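You operate a simulated robot arm through the tools that you are given. There is no shell and no other tool.

You are at the controls of a simulated robot arm. One attempt, no reset.

## Task
Fit the blue board in the fixture case and screw the lid down.
Fine: both screws tight with the orange driver, driver back in its holder; the other board stays in the tray.
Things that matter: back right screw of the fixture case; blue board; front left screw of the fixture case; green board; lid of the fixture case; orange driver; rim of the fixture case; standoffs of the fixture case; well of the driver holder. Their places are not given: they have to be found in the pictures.

It is judged by the outcome, as a careful person would: the job done as asked, and still so three seconds after it is handed in. It fails if anything else is knocked over, pushed out of place, dropped, spilled or broken. Lids that push on must go on centred and level and be pressed home; caps that screw on are set level and turned clockwise until they are tight.

## Robot
A 6-joint arm with a two-finger parallel gripper, fixed in place. Base frame: the origin is on the floor under the middle of its stand, x ahead of it, y to its left, z up; the work surface is at about z = 0.75. Units: m, rad, N and s.
With the tool pointing down near the work surface it reaches from about 0.26 to 0.68 m from the base axis. Its first joint turns from -1.152 to 1.152 rad. Payload 2.9 kg.
The tool frame sits at the grasp point between the pads (the TCP): z along the fingers, y along the line on which they close. The tips reach 0.03 m beyond it. The gripper opens to 0.11 m. The fingers are 0.02 m wide and 0.01 m thick; the gripper's body (0.048 by 0.112 m) begins 0.055 m behind the TCP.
Orientation is told as [roll, pitch, yaw] about the base's x, y, z axes, in that order, counted from this pose: with the fingers straight down and closing along the base's y, the tool's x points along the base's -x, its y along +y and its z along -z.

## Interface
- The arm moves only by the tool drive_tool. Its argument "increments" is a list of rows, each a list of 6 numbers: the shift along the tool's x, y, z in units of 50 mm (1.0 is 50 mm), then the turn, a rotation vector about the tool's x, y, z in units of 5 degrees (1.0 is 5 degrees). In form: [[tx, ty, tz, ax, ay, az], ...]. A call has 1 to 20 rows; each row shifts and turns the commanded pose from where the row before left it, along the tool's axes as they then stand. "hand" is the gripper command, from -1 (shut) to 1 (fully open), values between in proportion, set as the call begins (left out, the last holds). A call with a number of a shift or a turn outside -1 to 1 is refused whole. Rows are played at 5 a second. More than 0.05 m and 0.15 rad between two rows, or a gripper value outside its range, and nothing of the call is played. A pose out of reach is approached as far as the arm can. The call stops where the force on the tool passes 40 N (or 10 N more than at its start, if that is more) or the arm is blocked; 0.2 s more then pass. Each finger travels about 0.108 m/s and halts on what it meets, pressing with about 39 N; the grip force reading is that of the motor and also rises with nothing between the fingers. The clock runs only during rows and for 0.2 s after the last one: add rows that do not move to give the fingers time. It gives the time, the measured TCP pose, the force on the tool (base axes), the opening and the grip force at its end, in the units of the frame above (readings bear some noise), with the torque about the TCP (base axes, N m) and any sound that the robot's microphone picked up, and new pictures: "views" is both (left out), scene, wrist or none.
- Cameras (640 x 400 px; columns grow to the right, rows downward): "scene" is fixed at [0.0772, 0.4315, 1.3886]; the picture's right is [-0.77, -0.64, 0.00], its down [-0.34, 0.41, -0.84] and it looks along [0.54, -0.65, -0.54] (base axes); focal length 328 px, centre (320, 200). "wrist" rides on the gripper at [0.072, 0.017, -0.103] in the tool frame; the picture's right is [-0.23, 0.97, 0.00], its down [-0.76, -0.18, -0.62] and it looks along [-0.61, -0.14, 0.78] (tool axes); focal length 222 px, centre (320, 200).
- point_at(camera, pixels): there is no depth. For up to 12 entries [column, row, z] of the newest picture of that camera ("zoom" is the newest enlarged one), the place [x, y] in the base frame at which the ray of that pixel passes the height z, good to about 0.002 m. It takes no simulated time.
- zoom(camera, box): a new picture of the part [left, top, right, bottom] of that camera's present view, enlarged. It takes no simulated time.
- hand_in(): hands the job in; it is judged then, once.

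Unless the task says otherwise, let go and move clear before handing in.

The tools are called after "Request:" by a JSON object that holds its "api" and its "payload". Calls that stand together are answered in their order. drive_tool: Moves the arm, as the interface text tells. Its arguments: {"type":"object","properties":{"increments":{"type":"array","items":{"type":"array","items":{"type":"number"}}},"hand":{"type":"number"},"views":{"type":"string","enum":["both","scene","wrist","none"]}},"required":["increments"]} The other tools are called the same way: point_at (camera, pixels) gives the place at which the rays of pixels pass given heights; zoom (camera, box) takes an enlarged picture of a part of a camera's view; hand_in () hands the job in.

At the start:

```text
clock: 0.0
position: [0.4241, -0.0698, 1.0945]
tcp_rot: [-0.001, 0.001, 0.001]
wrist_force: [-0.8, 0.3, -0.3]
moment: [0.03, 0.01, -0.01]
gripper_width: 0.1098
grip_force: 0.0
```

scene: 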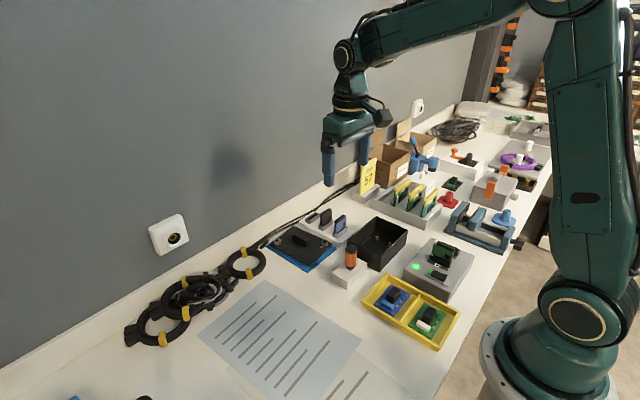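
wrist: 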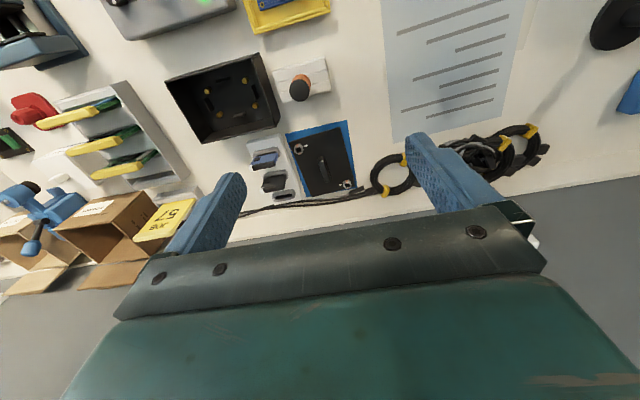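

The scene picture shows a black open case around (378,243), a yellow tray with a blue and a green board at (410,308), an orange driver in a holder at (350,262), and a black lid on a blue mat at (300,245). I'll enlarge these areas first.

Request:
{"api": "zoom", "payload": {"camera": "scene", "box": [340, 200, 480, 360]}}

Request:
{"api": "zoom", "payload": {"camera": "scene", "box": [250, 190, 420, 300]}}

Request:
{"api": "zoom", "payload": {"camera": "wrist", "box": [150, 30, 370, 210]}}

```text
2.50 times, centred on (410, 280) of scene
```

zoom: 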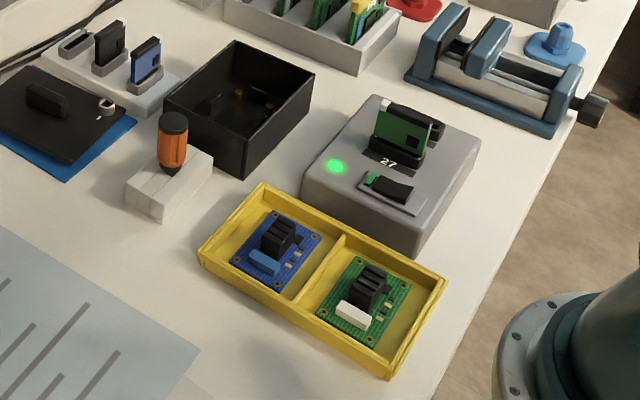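

```text
3.64 times, centred on (335, 245) of scene
```

zoom: 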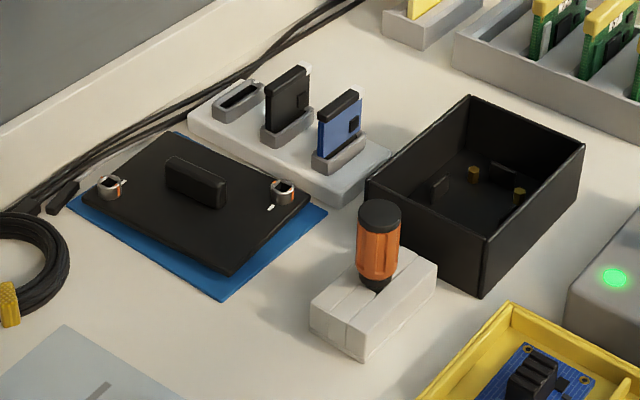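

```text
2.22 times, centred on (260, 120) of wrist
```

zoom: 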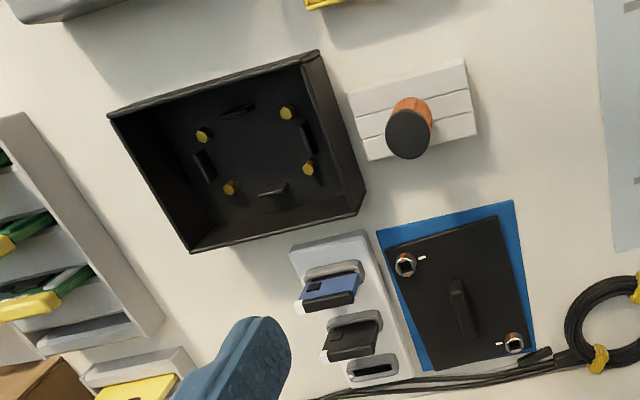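

The zoom of the wrist view shows four brass standoffs at (203,135), (286,112), (309,168) and (229,187), with the driver top at (408,130) and the lid screws at (405,265) and (513,342). I'll turn these into rough base coordinates.

Request:
{"api": "point_at", "payload": {"camera": "zoom", "pixels": [[203, 135, 0.76], [286, 112, 0.76], [309, 168, 0.76], [229, 187, 0.76], [108, 113, 0.81], [318, 52, 0.81], [365, 210, 0.81], [190, 252, 0.81], [408, 135, 0.83], [405, 265, 0.77], [513, 342, 0.77], [460, 307, 0.78]]}}

Request:
{"api": "point_at", "payload": {"camera": "scene", "pixels": [[376, 216, 0.81], [407, 230, 0.81], [380, 256, 0.81], [348, 239, 0.81], [379, 271, 0.75], [351, 246, 0.83], [277, 240, 0.77], [324, 242, 0.77], [398, 292, 0.76], [430, 315, 0.76], [363, 301, 0.77], [438, 350, 0.77]]}}

```text
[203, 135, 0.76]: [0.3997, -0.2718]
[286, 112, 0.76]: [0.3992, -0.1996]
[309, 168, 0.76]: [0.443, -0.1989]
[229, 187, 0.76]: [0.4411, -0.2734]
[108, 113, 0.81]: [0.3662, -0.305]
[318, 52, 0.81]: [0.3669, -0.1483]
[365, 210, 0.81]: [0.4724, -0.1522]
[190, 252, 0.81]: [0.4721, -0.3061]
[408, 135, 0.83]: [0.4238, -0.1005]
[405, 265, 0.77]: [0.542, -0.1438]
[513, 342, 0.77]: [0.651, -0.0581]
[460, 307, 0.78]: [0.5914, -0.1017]
```

```text
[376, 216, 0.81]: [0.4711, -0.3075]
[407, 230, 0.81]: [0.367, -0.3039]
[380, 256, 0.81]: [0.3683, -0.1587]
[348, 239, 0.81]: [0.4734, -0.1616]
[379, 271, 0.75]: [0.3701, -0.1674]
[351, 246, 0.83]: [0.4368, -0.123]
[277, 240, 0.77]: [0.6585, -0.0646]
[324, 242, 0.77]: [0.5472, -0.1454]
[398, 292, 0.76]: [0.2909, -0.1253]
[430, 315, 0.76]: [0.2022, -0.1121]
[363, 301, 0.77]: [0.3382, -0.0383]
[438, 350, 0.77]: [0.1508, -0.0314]
```

The case is about axis-aligned, centred near (0.42,-0.23), with the lid centred near (0.595,-0.10). The blue board is near (0.29,-0.125). I'll enlarge the boards and the case further in the scene.

Request:
{"api": "zoom", "payload": {"camera": "scene", "box": [360, 265, 460, 352]}}

Request:
{"api": "zoom", "payload": {"camera": "scene", "box": [340, 210, 412, 275]}}

Request:
{"api": "zoom", "payload": {"camera": "scene", "box": [262, 220, 345, 275]}}

```text
4.60 times, centred on (410, 308) of scene
```

zoom: 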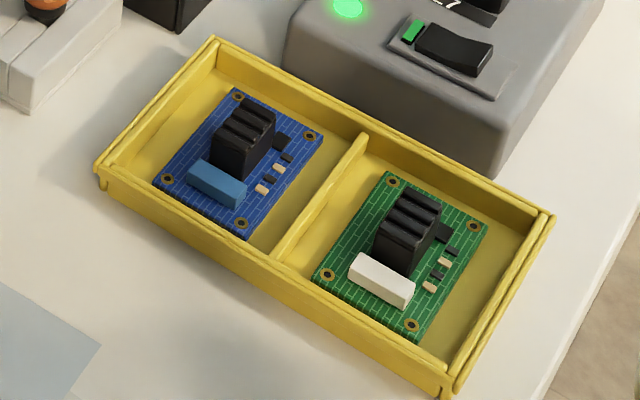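

```text
6.15 times, centred on (376, 242) of scene
```

zoom: 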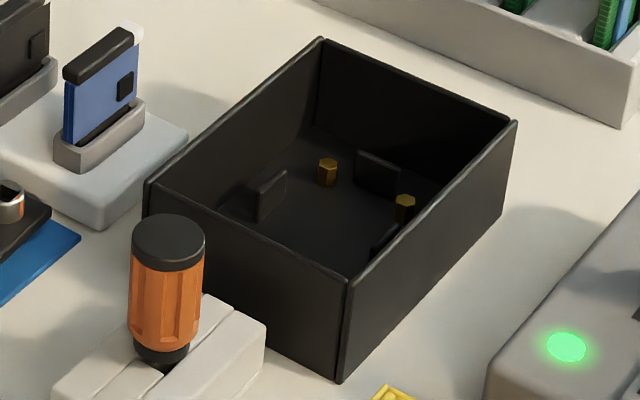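

```text
7.27 times, centred on (304, 248) of scene
```

zoom: 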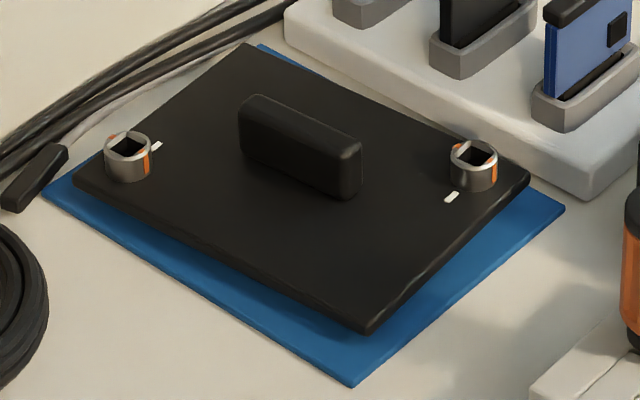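

The lid's screws have square sockets with an orange mark and a white tick beside each. The board has four corner holes with a black grip block. I'll measure the board's holes and block.

Request:
{"api": "zoom", "payload": {"camera": "scene", "box": [360, 265, 460, 352]}}

Request:
{"api": "point_at", "payload": {"camera": "zoom", "pixels": [[238, 97, 0.757], [310, 136, 0.757], [242, 222, 0.757], [168, 178, 0.757], [392, 181, 0.757], [474, 226, 0.757], [411, 324, 0.757], [328, 274, 0.757], [245, 102, 0.785], [275, 115, 0.785], [243, 152, 0.785], [212, 138, 0.785]]}}

```text
4.60 times, centred on (410, 308) of scene
```

zoom: 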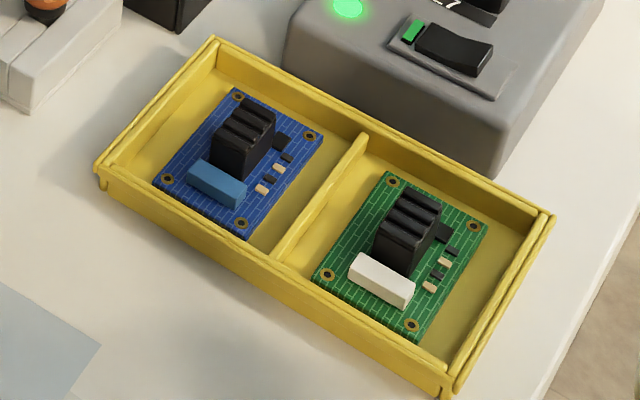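

```text
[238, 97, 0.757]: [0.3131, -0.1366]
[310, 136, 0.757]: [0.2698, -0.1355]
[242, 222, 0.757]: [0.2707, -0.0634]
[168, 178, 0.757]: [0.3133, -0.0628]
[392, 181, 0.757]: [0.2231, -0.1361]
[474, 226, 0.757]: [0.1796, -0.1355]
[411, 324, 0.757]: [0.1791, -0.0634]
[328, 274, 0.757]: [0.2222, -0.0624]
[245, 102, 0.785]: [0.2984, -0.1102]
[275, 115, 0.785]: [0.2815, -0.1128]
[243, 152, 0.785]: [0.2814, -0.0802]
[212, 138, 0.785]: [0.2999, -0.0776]
```

The blue board's holes form a 0.043 × 0.073 m pattern centred near (0.292,-0.100). This matches the standoff pattern in the same orientation, so the board moves by translation only. I'll lower a little and yaw -90° so the fingers close along x, and get a nearer view with the wrist camera.

Request:
{"api": "drive_tool", "payload": {"increments": [[0.7, 0, 0.7, 0, 0, 0], [0.7, 0, 0.7, 0, 0, 0], [0, 0, 0, 0, 0, 1], [0, 0, 0, 0, 0, 1], [0, 0, 0, 0, 0, 1], [0, 0, 0, 0, 0, 1], [0, 0, 0, 0, 0, 1], [0, 0, 0, 0, 0, 1], [0, 0, 0, 0, 0, 1], [0, 0, 0, 0, 0, 1], [0, 0, 0, 0, 0, 1], [0, 0, 0, 0, 0, 1], [0, 0, 0, 0, 0, 1], [0, 0, 0, 0, 0, 1], [0, 0, 0, 0, 0, 1], [0, 0, 0, 0, 0, 1], [0, 0, 0, 0, 0, 1], [0, 0, 0, 0, 0, 1], [0, 0, 0, 0, 0, 1], [0, 0, 0, 0, 0, 1]]}}

```text
clock: 4.2
position: [0.3531, -0.0685, 1.0243]
tcp_rot: [-0.001, 0.001, -1.574]
wrist_force: [0.2, -0.5, -0.1]
moment: [0.01, 0.01, 0.01]
gripper_width: 0.11
grip_force: 0.1
```

scene: 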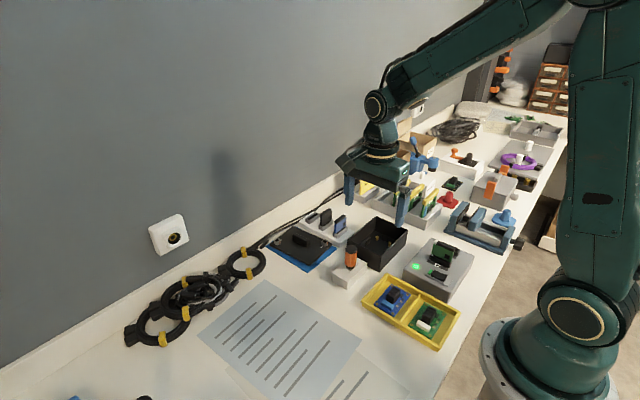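
wrist: 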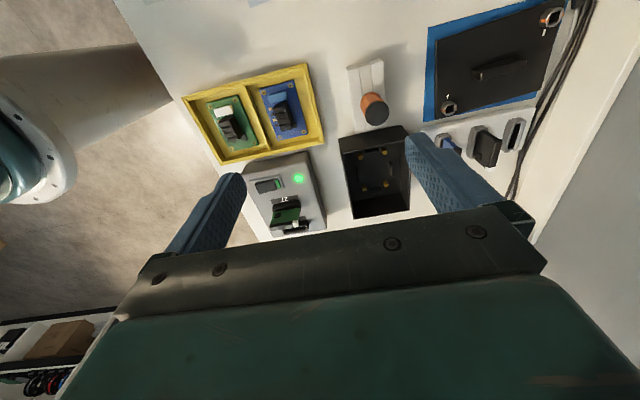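

Yaw is now -90°; the wrist view shows the tray at (255,115), the driver at (375,105), the case at (375,175) and the lid at (490,60). I'll zoom in on each.

Request:
{"api": "zoom", "payload": {"camera": "wrist", "box": [180, 50, 330, 170]}}

Request:
{"api": "zoom", "payload": {"camera": "wrist", "box": [420, 0, 580, 120]}}

Request:
{"api": "zoom", "payload": {"camera": "wrist", "box": [325, 50, 435, 220]}}

```text
3.33 times, centred on (255, 110) of wrist
```

zoom: 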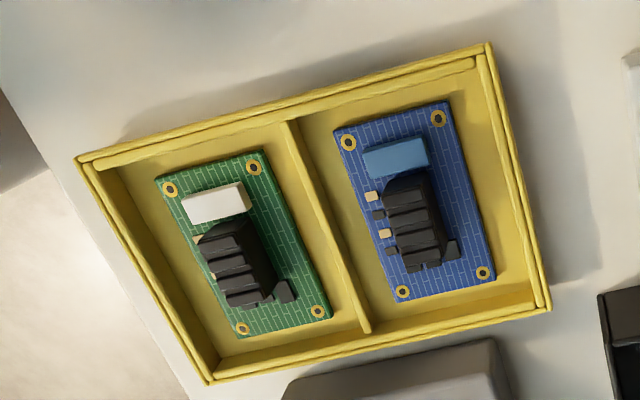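

```text
3.33 times, centred on (500, 60) of wrist
```

zoom: 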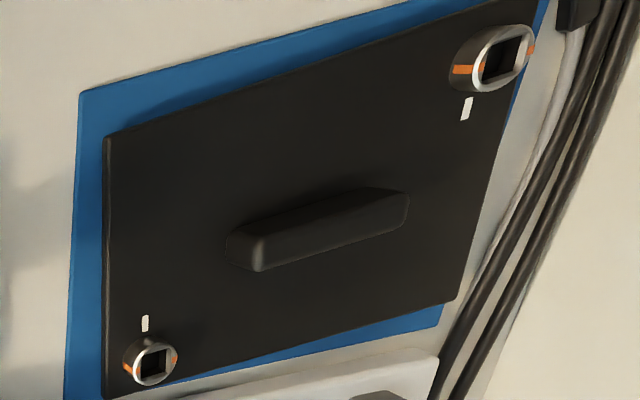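

```text
2.35 times, centred on (380, 135) of wrist
```

zoom: 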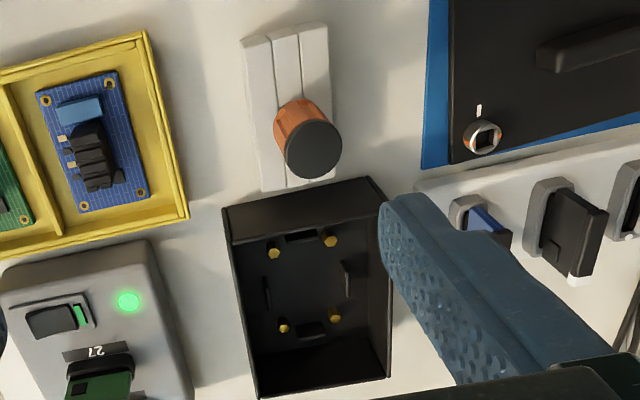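

The board, case and lid are clear. I'll re-zoom on the tray and measure the board holes and block top from this angle, to fix their heights.

Request:
{"api": "zoom", "payload": {"camera": "wrist", "box": [180, 50, 330, 170]}}

Request:
{"api": "point_at", "payload": {"camera": "zoom", "pixels": [[348, 142, 0.757], [437, 118, 0.757], [483, 272, 0.757], [402, 291, 0.757], [348, 142, 0.767], [437, 118, 0.767], [483, 272, 0.767], [402, 291, 0.767], [383, 185, 0.785], [428, 174, 0.785], [440, 247, 0.785], [397, 258, 0.785]]}}

```text
3.33 times, centred on (255, 110) of wrist
```

zoom: 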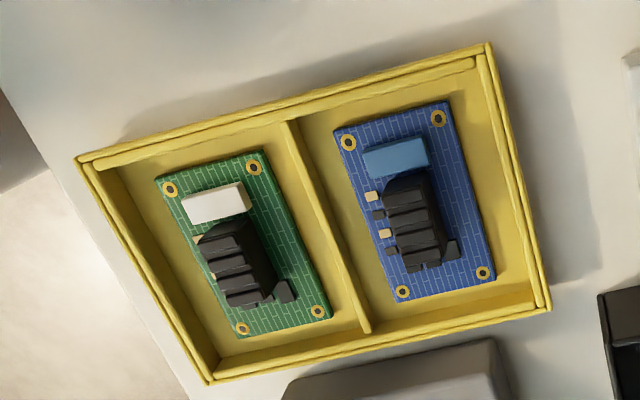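

```text
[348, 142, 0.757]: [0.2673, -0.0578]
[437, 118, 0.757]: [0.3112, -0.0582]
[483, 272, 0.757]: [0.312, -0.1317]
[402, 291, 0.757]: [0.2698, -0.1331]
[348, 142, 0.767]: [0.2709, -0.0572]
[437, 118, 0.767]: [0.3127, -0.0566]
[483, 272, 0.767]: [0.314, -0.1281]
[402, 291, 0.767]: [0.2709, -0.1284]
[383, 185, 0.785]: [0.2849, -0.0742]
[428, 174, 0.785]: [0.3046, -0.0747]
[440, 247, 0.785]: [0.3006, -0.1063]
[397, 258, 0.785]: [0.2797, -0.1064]
```

Combining both views puts the board top near z ≈ 0.764 with its centre near (0.290,-0.094). I'll hover over the block at z ≈ 0.88 with the gripper partly open, for a close look.

Request:
{"api": "drive_tool", "payload": {"increments": [[-0.12, -0.315, 0.72, 0, 0, 0], [-0.12, -0.315, 0.72, 0, 0, 0], [-0.12, -0.315, 0.72, 0, 0, 0], [-0.11, -0.315, 0.72, 0, 0, 0], [0, 0, 0, 0, 0, 0]], "hand": -0.1}}

```text
clock: 5.4
position: [0.29, -0.0939, 0.8795]
tcp_rot: [-0.001, -0.001, -1.571]
wrist_force: [-0.7, 0.5, -0.2]
moment: [0.0, -0.02, 0.01]
gripper_width: 0.0494
grip_force: 0.0
```

scene: 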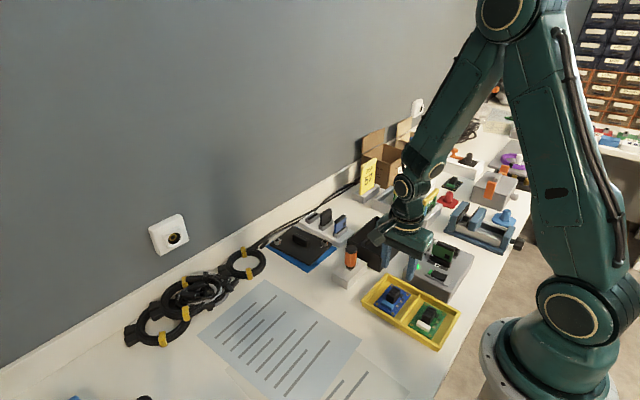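
wrist: 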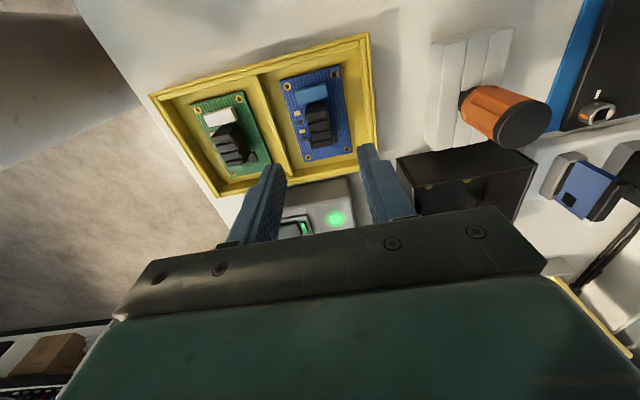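

The board shows between the fingertips with its block at (318,122). I'll zoom in and measure.

Request:
{"api": "zoom", "payload": {"camera": "wrist", "box": [260, 55, 380, 175]}}

```text
3.33 times, centred on (320, 115) of wrist
```

zoom: 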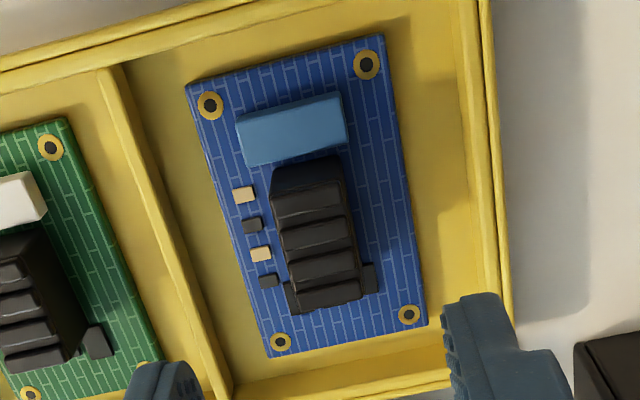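

The board holes are at zoom pixels (210,105), (367,65), (410,315) and (281,342), and the block top runs from about (275,200) to (362,295). I'll project them.

Request:
{"api": "point_at", "payload": {"camera": "zoom", "pixels": [[210, 105, 0.76], [367, 65, 0.76], [410, 315, 0.76], [281, 342, 0.76], [210, 105, 0.766], [410, 315, 0.766], [275, 200, 0.785], [343, 183, 0.785], [362, 295, 0.785], [295, 312, 0.785], [275, 200, 0.795], [362, 295, 0.795]]}}

Request:
{"api": "zoom", "payload": {"camera": "scene", "box": [365, 270, 425, 325]}}

```text
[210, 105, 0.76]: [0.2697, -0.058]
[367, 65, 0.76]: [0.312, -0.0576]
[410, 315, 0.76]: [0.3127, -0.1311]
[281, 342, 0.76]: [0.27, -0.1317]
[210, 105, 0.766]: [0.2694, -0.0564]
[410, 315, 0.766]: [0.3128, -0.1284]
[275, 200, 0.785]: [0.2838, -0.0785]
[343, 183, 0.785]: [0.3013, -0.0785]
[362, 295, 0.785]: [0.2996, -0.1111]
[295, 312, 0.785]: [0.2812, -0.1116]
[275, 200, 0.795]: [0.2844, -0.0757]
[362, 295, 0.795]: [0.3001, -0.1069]
```

```text
7.27 times, centred on (395, 298) of scene
```

zoom: 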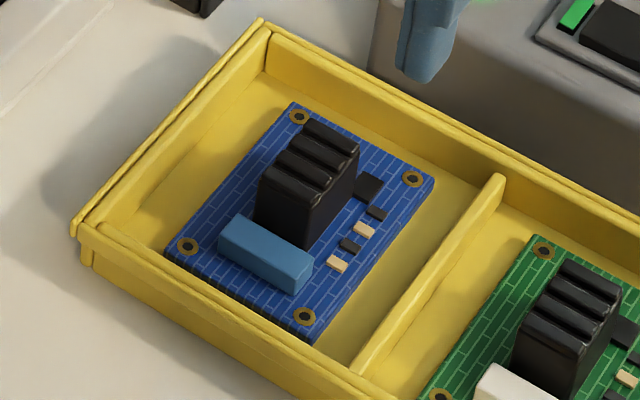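

The block's top corners in this scene zoom are (262,178), (308,198), (358,150) and (308,120). I'll compare with the wrist projection to get the top height.

Request:
{"api": "point_at", "payload": {"camera": "zoom", "pixels": [[308, 200, 0.78], [308, 200, 0.785], [308, 200, 0.79], [262, 178, 0.785], [358, 150, 0.785], [308, 121, 0.785], [299, 117, 0.76], [412, 179, 0.76], [305, 316, 0.76], [187, 246, 0.76], [299, 117, 0.764], [305, 316, 0.764]]}}

```text
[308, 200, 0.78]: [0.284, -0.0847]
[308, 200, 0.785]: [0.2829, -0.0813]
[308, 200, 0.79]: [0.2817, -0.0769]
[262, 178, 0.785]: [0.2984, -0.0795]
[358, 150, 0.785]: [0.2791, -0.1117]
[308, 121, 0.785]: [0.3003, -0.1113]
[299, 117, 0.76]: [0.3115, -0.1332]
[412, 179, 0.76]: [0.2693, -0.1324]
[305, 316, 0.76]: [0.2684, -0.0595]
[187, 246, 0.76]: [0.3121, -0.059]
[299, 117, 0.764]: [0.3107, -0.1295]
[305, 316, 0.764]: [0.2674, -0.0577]
```

The two views agree: board top z ≈ 0.761, block top z ≈ 0.787, block centred at (0.2907,-0.095) and 0.019 m wide in x. I'll narrow the opening to 0.04 m and lower so the tips sit about 7 mm above the board.

Request:
{"api": "drive_tool", "payload": {"increments": [[-0.022, 0.014, 0.4, 0, 0, 0], [0, 0, 0.4, 0, 0, 0], [0, 0, 0.4, 0, 0, 0], [0, 0, 0.25, 0, 0, 0], [0, 0, 0.18, 0, 0, 0], [0, 0, 0, 0, 0, 0]], "hand": -0.27}}

```text
clock: 6.8
position: [0.291, -0.0951, 0.7984]
tcp_rot: [0.0, 0.001, -1.571]
wrist_force: [0.1, -0.3, -0.9]
moment: [0.0, 0.02, 0.0]
gripper_width: 0.0402
grip_force: 0.1
```

scene: 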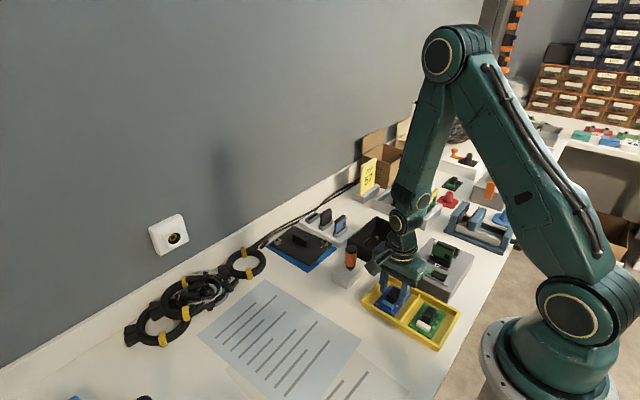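
wrist: 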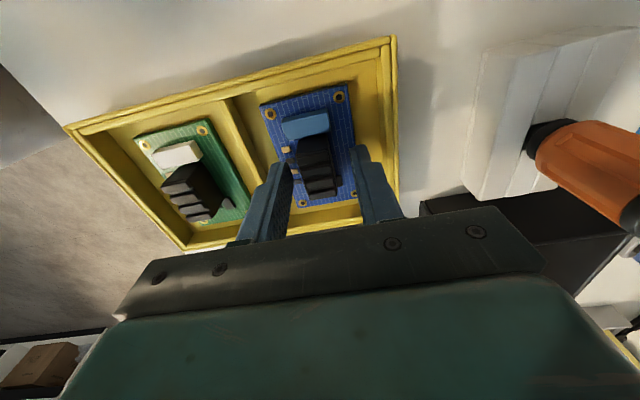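

The block at (318,165) lies between the fingertips at (278,170) and (362,155). I'll zoom to check before closing.

Request:
{"api": "zoom", "payload": {"camera": "wrist", "box": [240, 70, 410, 250]}}

Request:
{"api": "zoom", "payload": {"camera": "scene", "box": [350, 240, 450, 330]}}

```text
2.22 times, centred on (325, 160) of wrist
```

zoom: 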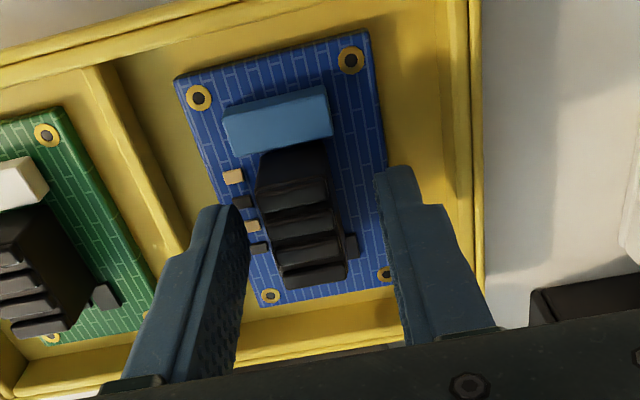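

```text
4.44 times, centred on (400, 285) of scene
```

zoom: 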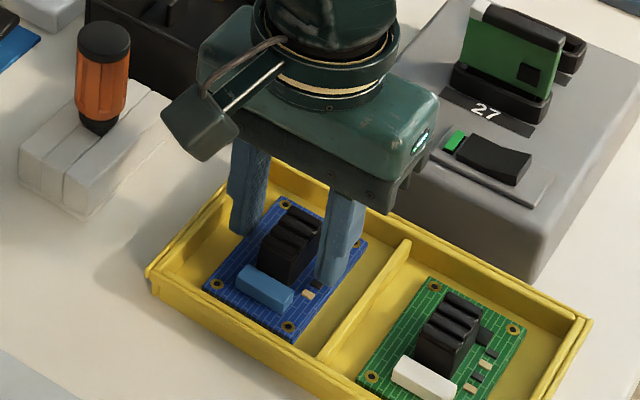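

The fingers straddle the block cleanly, clear of the divider. I'll close on the block.

Request:
{"api": "drive_tool", "payload": {"increments": [[0, 0, 0, 0, 0, 0], [0, 0, 0, 0, 0, 0], [0, 0, 0, 0, 0, 0], [0, 0, 0, 0, 0, 0]], "hand": -1, "views": "wrist"}}

```text
clock: 7.8
position: [0.2916, -0.0944, 0.7983]
tcp_rot: [0.001, 0.001, -1.571]
wrist_force: [-0.3, 0.0, 0.2]
moment: [0.0, 0.02, 0.02]
gripper_width: 0.0189
grip_force: 39.4
```

wrist: 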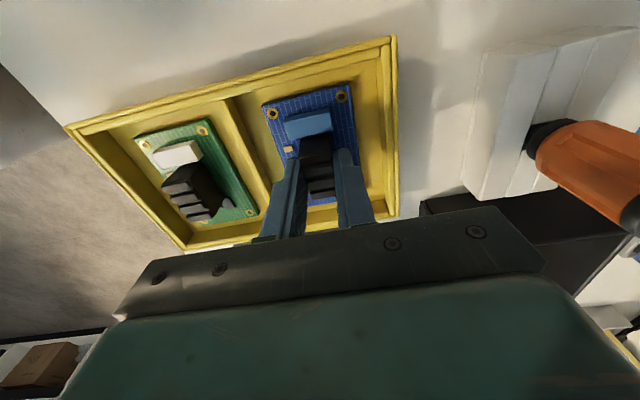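

Gripped at 0.0189 m with 39 N. I'll lift it straight up by 0.11 m.

Request:
{"api": "drive_tool", "payload": {"increments": [[0, 0, -0.2, 0, 0, 0], [0, 0, -0.4, 0, 0, 0], [0, 0, -0.5, 0, 0, 0], [0, 0, -0.6, 0, 0, 0], [0, 0, -0.5, 0, 0, 0], [0, 0, 0, 0, 0, 0]]}}

```text
clock: 9.2
position: [0.291, -0.0939, 0.9097]
tcp_rot: [0.0, 0.0, -1.57]
wrist_force: [-0.2, 0.8, 0.1]
moment: [0.03, 0.01, -0.01]
gripper_width: 0.0002
grip_force: 37.3
```

scene: 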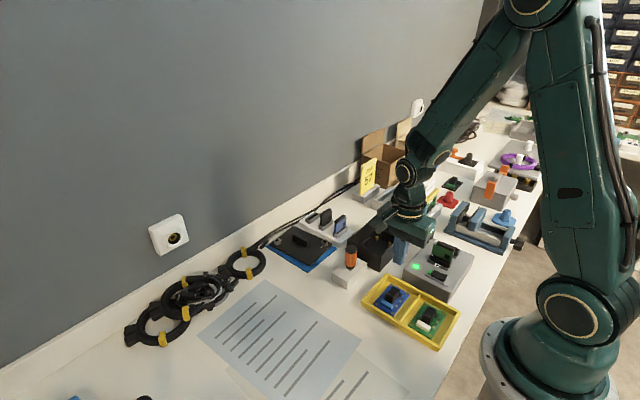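
wrist: 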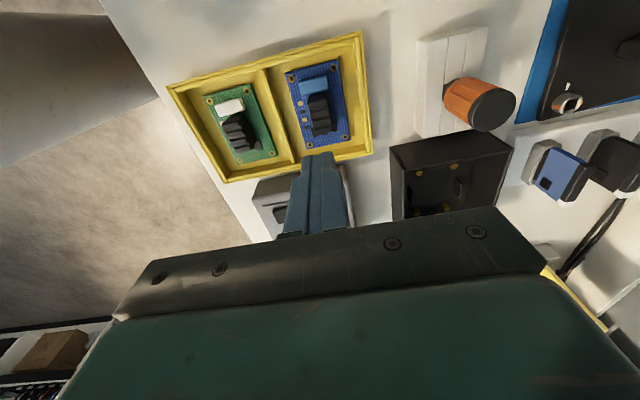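

The gripper width is 0.0002, so the board slipped out and is still in the tray. I'll check whether it shifted and how tall the block really is.

Request:
{"api": "zoom", "payload": {"camera": "wrist", "box": [260, 40, 380, 170]}}

Request:
{"api": "zoom", "payload": {"camera": "scene", "box": [375, 275, 425, 320]}}

```text
3.08 times, centred on (320, 105) of wrist
```

zoom: 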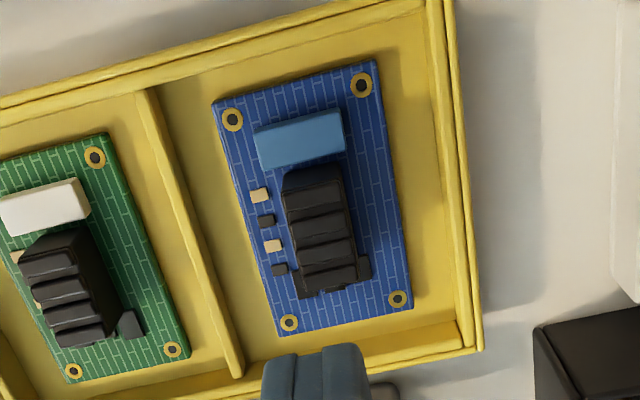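

```text
8.89 times, centred on (400, 298) of scene
```

zoom: 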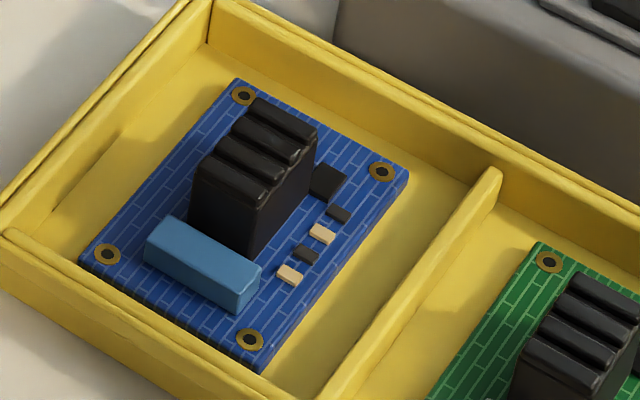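

The board hasn't moved. The block seems only about 17 mm tall, so the tips had little hold. I'll reopen to 0.04 m and descend further, using small steps near the board.

Request:
{"api": "drive_tool", "payload": {"increments": [[-0.01, 0, 0, 0, 0, 0], [-0.01, 0, 0.6, 0, 0, 0], [0, 0, 0.6, 0, 0, 0], [0, 0, 0.6, 0, 0, 0], [0, 0, 0.44, 0, 0, 0], [0, 0, 0.02, 0, 0, 0], [0, 0, 0, 0, 0, 0]], "hand": -0.27, "views": "wrist"}}

Request:
{"api": "drive_tool", "payload": {"increments": [[0, 0, 0.02, 0, 0, 0], [0, 0, 0, 0, 0, 0]], "views": "none"}}

Request:
{"api": "drive_tool", "payload": {"increments": [[0, 0, 0.02, 0, 0, 0], [0, 0, 0, 0, 0, 0]], "views": "none"}}

```text
clock: 10.8
position: [0.2919, -0.0951, 0.7962]
tcp_rot: [0.001, -0.001, -1.571]
wrist_force: [1.1, -1.3, -1.2]
moment: [0.02, -0.02, -0.02]
gripper_width: 0.0403
grip_force: 0.0
```

wrist: 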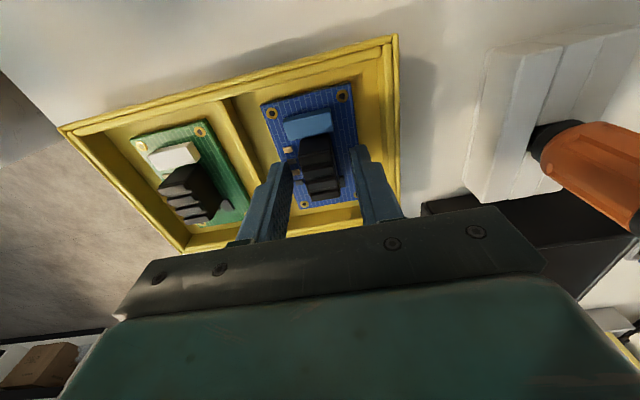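

```text
clock: 11.4
position: [0.2906, -0.0955, 0.7948]
tcp_rot: [0.0, -0.001, -1.572]
wrist_force: [1.0, -0.4, 0.8]
moment: [0.01, 0.02, 0.04]
gripper_width: 0.0403
grip_force: 0.1
```

```text
clock: 12.0
position: [0.2912, -0.0945, 0.7937]
tcp_rot: [0.001, -0.001, -1.571]
wrist_force: [0.7, 0.6, 0.0]
moment: [0.02, 0.0, 0.05]
gripper_width: 0.0402
grip_force: 0.0
```

There's no contact yet at z = 0.7937. I'll keep stepping down 1 mm at a time.

Request:
{"api": "drive_tool", "payload": {"increments": [[0, 0, 0.02, 0, 0, 0], [0, 0, 0, 0, 0, 0]], "views": "none"}}

Request:
{"api": "drive_tool", "payload": {"increments": [[0, 0, 0.02, 0, 0, 0], [0, 0, 0, 0, 0, 0]], "views": "none"}}

Request:
{"api": "zoom", "payload": {"camera": "wrist", "box": [240, 70, 410, 250]}}

Request:
{"api": "zoom", "payload": {"camera": "scene", "box": [375, 265, 425, 320]}}

```text
clock: 12.6
position: [0.2913, -0.0955, 0.7921]
tcp_rot: [0.0, 0.001, -1.569]
wrist_force: [0.4, 0.2, 0.4]
moment: [0.03, 0.0, 0.0]
gripper_width: 0.0401
grip_force: 0.0
```

```text
clock: 13.2
position: [0.2924, -0.0964, 0.7906]
tcp_rot: [0.001, 0.0, -1.572]
wrist_force: [-0.8, -0.5, 1.1]
moment: [0.01, -0.01, 0.01]
gripper_width: 0.0401
grip_force: 0.1
```

```text
2.22 times, centred on (325, 160) of wrist
```

zoom: 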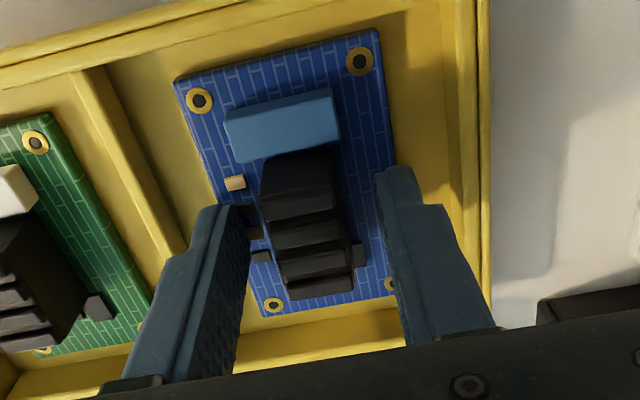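

```text
7.27 times, centred on (400, 292) of scene
```

zoom: 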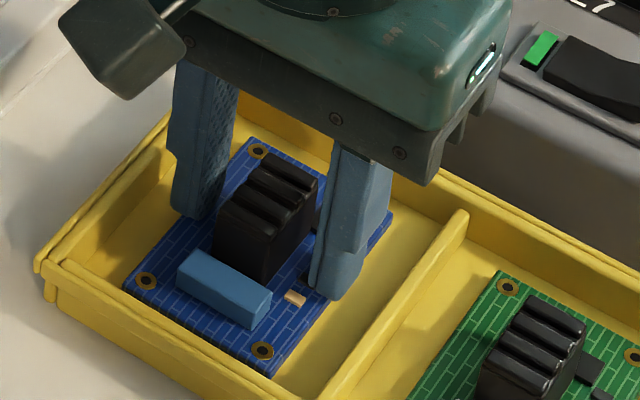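

The tips at z ≈ 0.7606 still touch nothing, so the board top is lower than I estimated. I'll keep stepping down in 1 mm steps.

Request:
{"api": "drive_tool", "payload": {"increments": [[0, 0, 0.02, 0, 0, 0], [0, 0, 0, 0, 0, 0]], "views": "none"}}

Request:
{"api": "drive_tool", "payload": {"increments": [[0, 0, 0.02, 0, 0, 0], [0, 0, 0, 0, 0, 0]], "views": "none"}}

Request:
{"api": "drive_tool", "payload": {"increments": [[0, 0, 0.02, 0, 0, 0], [0, 0, 0, 0, 0, 0]], "views": "wrist"}}

```text
clock: 13.8
position: [0.2915, -0.0955, 0.791]
tcp_rot: [0.003, 0.001, -1.571]
wrist_force: [-2.8, 0.8, 18.5]
moment: [-0.01, 0.08, 0.02]
gripper_width: 0.0404
grip_force: 0.2
```

```text
clock: 14.2
position: [0.2924, -0.0941, 0.7913]
tcp_rot: [0.0, 0.0, -1.572]
wrist_force: [-2.4, 0.8, 10.8]
moment: [0.02, 0.1, 0.02]
gripper_width: 0.0403
grip_force: 0.0
stopped in row 2: the force on the tool passed its limit at 43 N (the readings are from after the stop); the commanded pose is now the measured one
```

```text
clock: 14.8
position: [0.2931, -0.0957, 0.7924]
tcp_rot: [0.0, -0.001, -1.572]
wrist_force: [-1.6, 0.8, 11.6]
moment: [0.01, 0.15, 0.01]
gripper_width: 0.0403
grip_force: 0.0
stopped in row 2: the force on the tool passed its limit at 42 N (the readings are from after the stop); the commanded pose is now the measured one
```

wrist: 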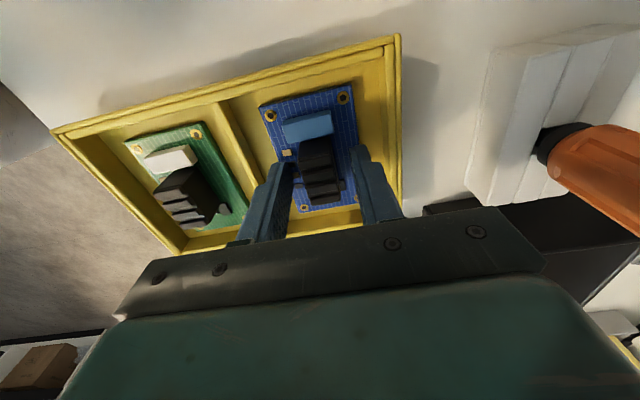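

The tips met the board at about z = 0.761. I'll back off 1 mm, close, then lift 1 cm slowly and check the hold.

Request:
{"api": "drive_tool", "payload": {"increments": [[0, -0.02, -0.02, 0, 0, 0], [0, 0, 0, 0, 0, 0]], "views": "none"}}

Request:
{"api": "drive_tool", "payload": {"increments": [[0, 0, 0, 0, 0, 0], [0, 0, 0, 0, 0, 0], [0, 0, 0, 0, 0, 0], [0, 0, 0, 0, 0, 0], [0, 0, 0, 0, 0, 0]], "hand": -1}}

```text
clock: 15.4
position: [0.2909, -0.0959, 0.7912]
tcp_rot: [0.003, -0.001, -1.571]
wrist_force: [0.2, 0.4, 0.9]
moment: [0.01, 0.0, 0.03]
gripper_width: 0.0402
grip_force: 0.1
```

```text
clock: 16.6
position: [0.2899, -0.0957, 0.7915]
tcp_rot: [0.002, 0.001, -1.569]
wrist_force: [-1.4, 0.2, 0.2]
moment: [-0.03, 0.03, 0.01]
gripper_width: 0.0191
grip_force: 38.9
```

scene: 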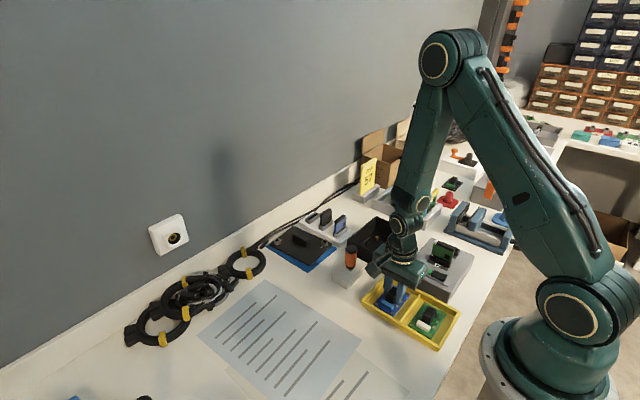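
wrist: 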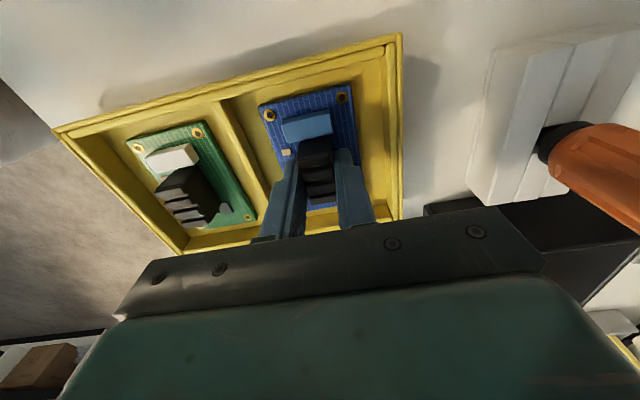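

It's gripped again at 0.0191 m. I'll lift 6 mm slowly and check the width.

Request:
{"api": "drive_tool", "payload": {"increments": [[0, 0, -0.03, 0, 0, 0], [0, 0, -0.03, 0, 0, 0], [0, 0, -0.03, 0, 0, 0], [0, 0, -0.03, 0, 0, 0], [0, 0, 0, 0, 0, 0]]}}

Request:
{"api": "zoom", "payload": {"camera": "wrist", "box": [240, 70, 410, 250]}}

Request:
{"api": "zoom", "payload": {"camera": "scene", "box": [375, 265, 425, 320]}}

```text
clock: 17.8
position: [0.2904, -0.0961, 0.7978]
tcp_rot: [0.002, 0.002, -1.572]
wrist_force: [0.4, 0.2, -1.0]
moment: [0.02, -0.01, 0.02]
gripper_width: 0.0194
grip_force: 39.0
```

scene: 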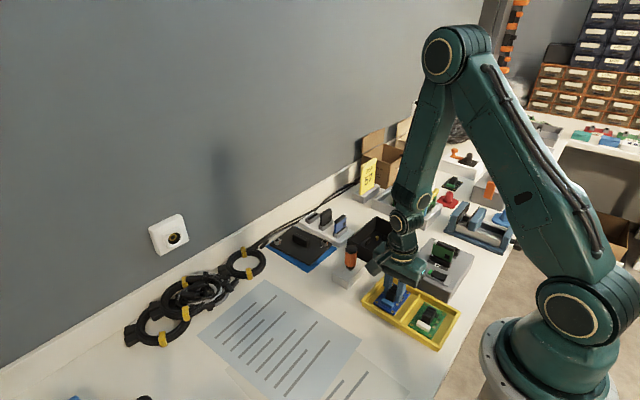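
wrist: 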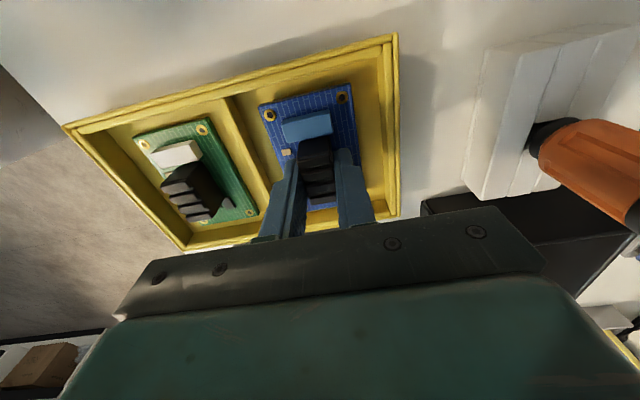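

```text
2.22 times, centred on (325, 160) of wrist
```

zoom: 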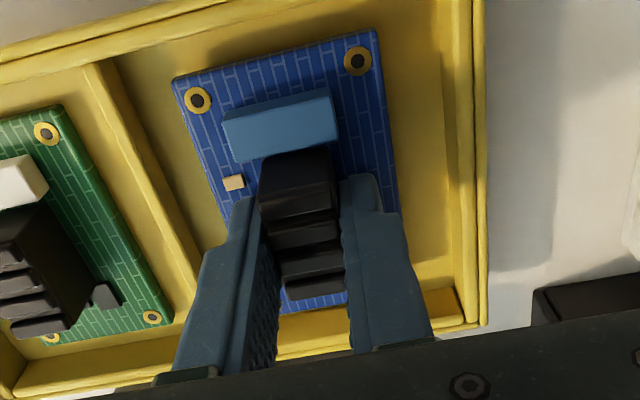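

```text
7.27 times, centred on (400, 292) of scene
```

zoom: 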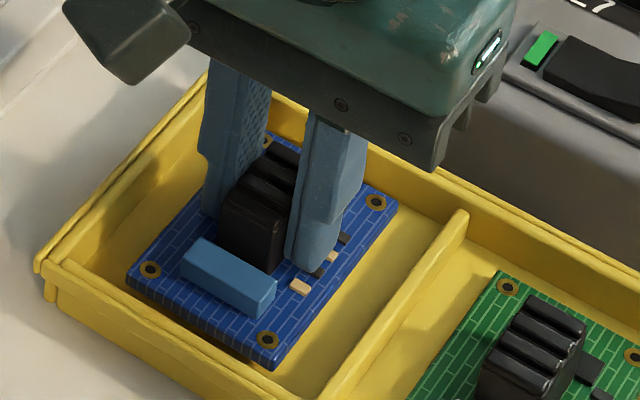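

The board has lifted with the fingers (its front-left hole moved from (145,280) to (150,269)) and the grip holds at 0.0194 m. I'll keep lifting gently.

Request:
{"api": "drive_tool", "payload": {"increments": [[0, 0, -0.05, 0, 0, 0], [0, 0, -0.1, 0, 0, 0], [0, 0, -0.15, 0, 0, 0], [0, 0, -0.2, 0, 0, 0], [0, 0, -0.2, 0, 0, 0], [0, 0, -0.2, 0, 0, 0], [0, 0, -0.2, 0, 0, 0], [0, 0, -0.15, 0, 0, 0], [0, 0, -0.1, 0, 0, 0], [0, 0, 0, 0, 0, 0]]}}

```text
clock: 20.0
position: [0.2901, -0.0964, 0.8654]
tcp_rot: [0.001, -0.001, -1.571]
wrist_force: [-1.0, 0.0, -0.5]
moment: [0.05, 0.01, -0.01]
gripper_width: 0.0193
grip_force: 39.0
```

scene: 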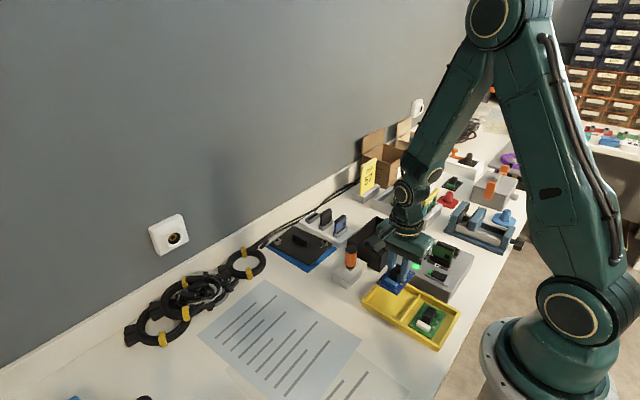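
wrist: 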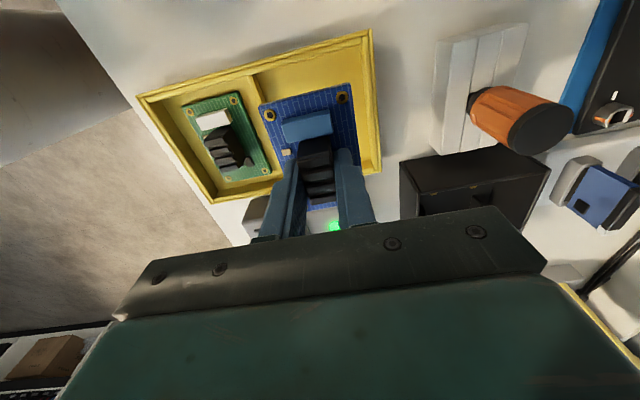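

The board is held firmly. I'll measure its holes relative to the tool (board top is now ≈ 0.834).

Request:
{"api": "zoom", "payload": {"camera": "wrist", "box": [250, 70, 390, 230]}}

```text
2.50 times, centred on (320, 150) of wrist
```

zoom: 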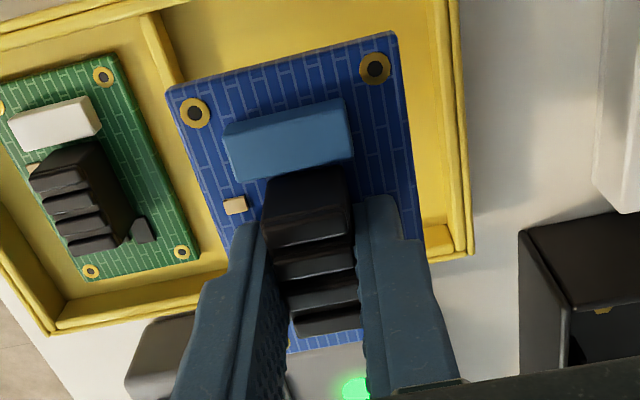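

Request:
{"api": "point_at", "payload": {"camera": "zoom", "pixels": [[195, 112, 0.834], [375, 68, 0.834], [195, 112, 0.83], [375, 68, 0.83], [168, 92, 0.834], [395, 33, 0.834], [342, 100, 0.84], [225, 128, 0.84]]}}

```text
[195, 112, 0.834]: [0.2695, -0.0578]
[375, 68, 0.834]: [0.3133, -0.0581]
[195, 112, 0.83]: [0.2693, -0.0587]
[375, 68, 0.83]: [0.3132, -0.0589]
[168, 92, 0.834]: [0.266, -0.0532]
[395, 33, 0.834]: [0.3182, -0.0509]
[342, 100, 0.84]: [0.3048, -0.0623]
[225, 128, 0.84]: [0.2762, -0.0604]
```

The board's +y holes are at (0.2695,-0.058) and (0.3133,-0.058), so the board centre is about (+0.001,+0.001) from the TCP. Next I'll raise the board and move to a spot beside the case, where the wrist camera can see the standoffs unobstructed.

Request:
{"api": "drive_tool", "payload": {"increments": [[0, 0, -0.1, 0, 0, 0], [0, 0, -0.2, 0, 0, 0], [0, 0, -0.3, 0, 0, 0], [0, 0, -0.3, 0, 0, 0], [0, 0, -0.3, 0, 0, 0], [-0.1, 0, -0.3, 0, 0, 0], [-0.2, 0.02, -0.3, 0, 0, 0], [-0.3, 0.02, -0.25, 0, 0, 0], [-0.3, 0.02, -0.15, 0, 0, 0], [-0.3, 0.02, -0.1, 0, 0, 0], [-0.3, 0.02, 0, 0, 0, 0], [-0.3, 0.02, 0, 0, 0, 0], [-0.2, 0.02, 0, 0, 0, 0], [-0.1, 0.02, 0, 0, 0, 0], [0, 0, 0, 0, 0, 0]]}}

```text
clock: 23.2
position: [0.2987, -0.2007, 0.9803]
tcp_rot: [0.001, 0.0, -1.57]
wrist_force: [-0.6, 1.3, -0.9]
moment: [0.01, -0.01, -0.02]
gripper_width: 0.0193
grip_force: 38.7
```

scene: 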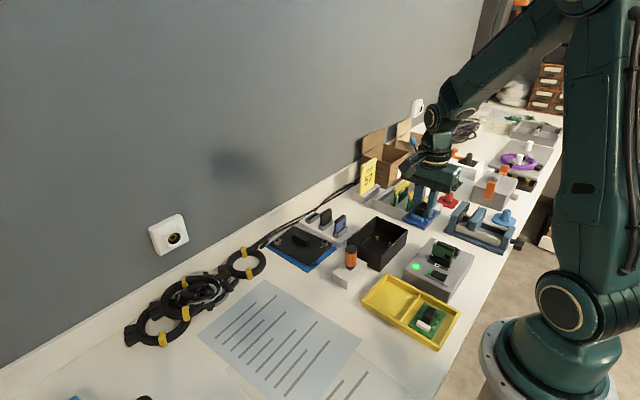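
wrist: 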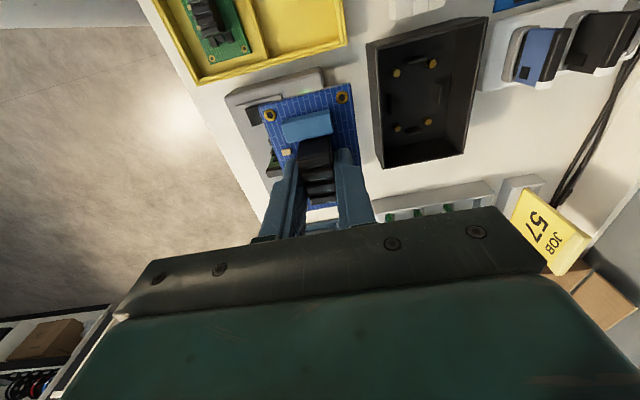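

The case is fully visible with all four standoffs, near (395,73), (432,63), (428,122) and (398,128). I'll zoom in on it.

Request:
{"api": "zoom", "payload": {"camera": "wrist", "box": [360, 10, 490, 175]}}

```text
2.42 times, centred on (425, 92) of wrist
```

zoom: 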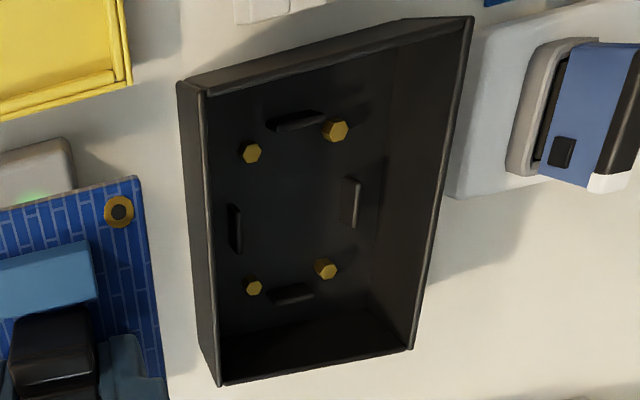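

I'll zoom closer on the standoffs.

Request:
{"api": "zoom", "payload": {"camera": "wrist", "box": [375, 45, 460, 145]}}

```text
4.00 times, centred on (418, 95) of wrist
```

zoom: 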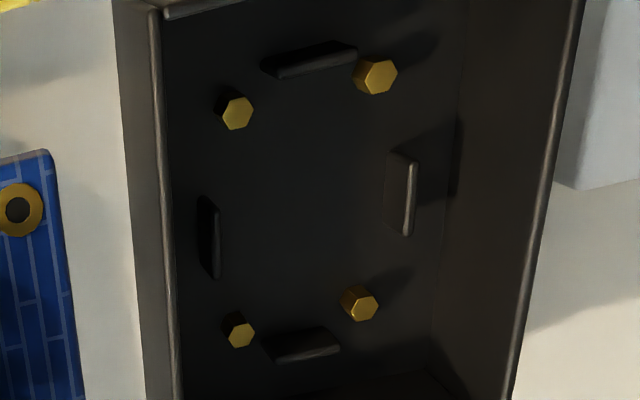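

The standoff top faces are at zoom pixels (237,113), (380,75), (365,306) and (241,335). I'll project these at a few heights.

Request:
{"api": "point_at", "payload": {"camera": "zoom", "pixels": [[237, 113, 0.76], [380, 75, 0.76], [365, 306, 0.76], [241, 335, 0.76], [237, 113, 0.77], [380, 75, 0.77], [365, 306, 0.77], [241, 335, 0.77], [18, 210, 0.947]]}}

Request:
{"api": "zoom", "payload": {"camera": "scene", "box": [360, 215, 412, 262]}}

```text
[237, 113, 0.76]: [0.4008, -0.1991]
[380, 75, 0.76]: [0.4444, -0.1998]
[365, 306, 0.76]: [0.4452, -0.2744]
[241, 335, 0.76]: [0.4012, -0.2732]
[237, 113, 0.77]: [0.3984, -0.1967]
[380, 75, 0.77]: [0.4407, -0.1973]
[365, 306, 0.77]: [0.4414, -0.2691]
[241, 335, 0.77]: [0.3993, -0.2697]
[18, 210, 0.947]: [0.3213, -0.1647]
```

```text
8.51 times, centred on (386, 238) of scene
```

zoom: 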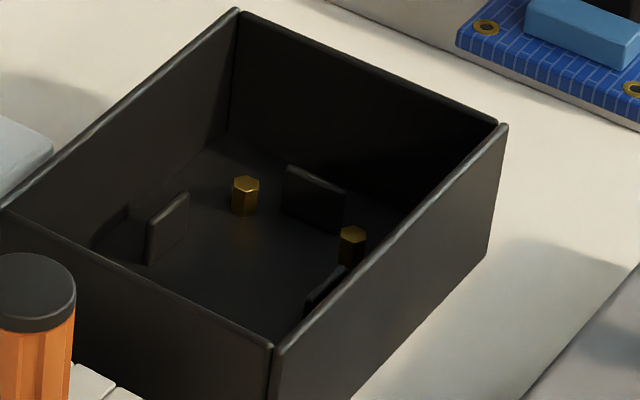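

The scene shows two of the standoff tops at (246,181) and (353,232). I'll project these to triangulate the height.

Request:
{"api": "point_at", "payload": {"camera": "zoom", "pixels": [[246, 181, 0.757], [353, 232, 0.757], [246, 181, 0.762], [353, 232, 0.762], [246, 181, 0.767], [353, 232, 0.767], [237, 10, 0.81], [498, 123, 0.81], [275, 347, 0.81], [5, 207, 0.81], [275, 347, 0.815], [237, 10, 0.815]]}}

```text
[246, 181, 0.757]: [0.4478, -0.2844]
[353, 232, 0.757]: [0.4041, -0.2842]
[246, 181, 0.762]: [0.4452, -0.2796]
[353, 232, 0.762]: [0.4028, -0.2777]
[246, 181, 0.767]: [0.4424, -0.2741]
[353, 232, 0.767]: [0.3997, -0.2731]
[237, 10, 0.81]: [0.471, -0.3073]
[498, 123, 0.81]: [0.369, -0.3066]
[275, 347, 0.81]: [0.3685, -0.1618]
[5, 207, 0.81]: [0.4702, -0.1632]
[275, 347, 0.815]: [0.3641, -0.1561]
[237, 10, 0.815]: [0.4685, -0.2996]
```

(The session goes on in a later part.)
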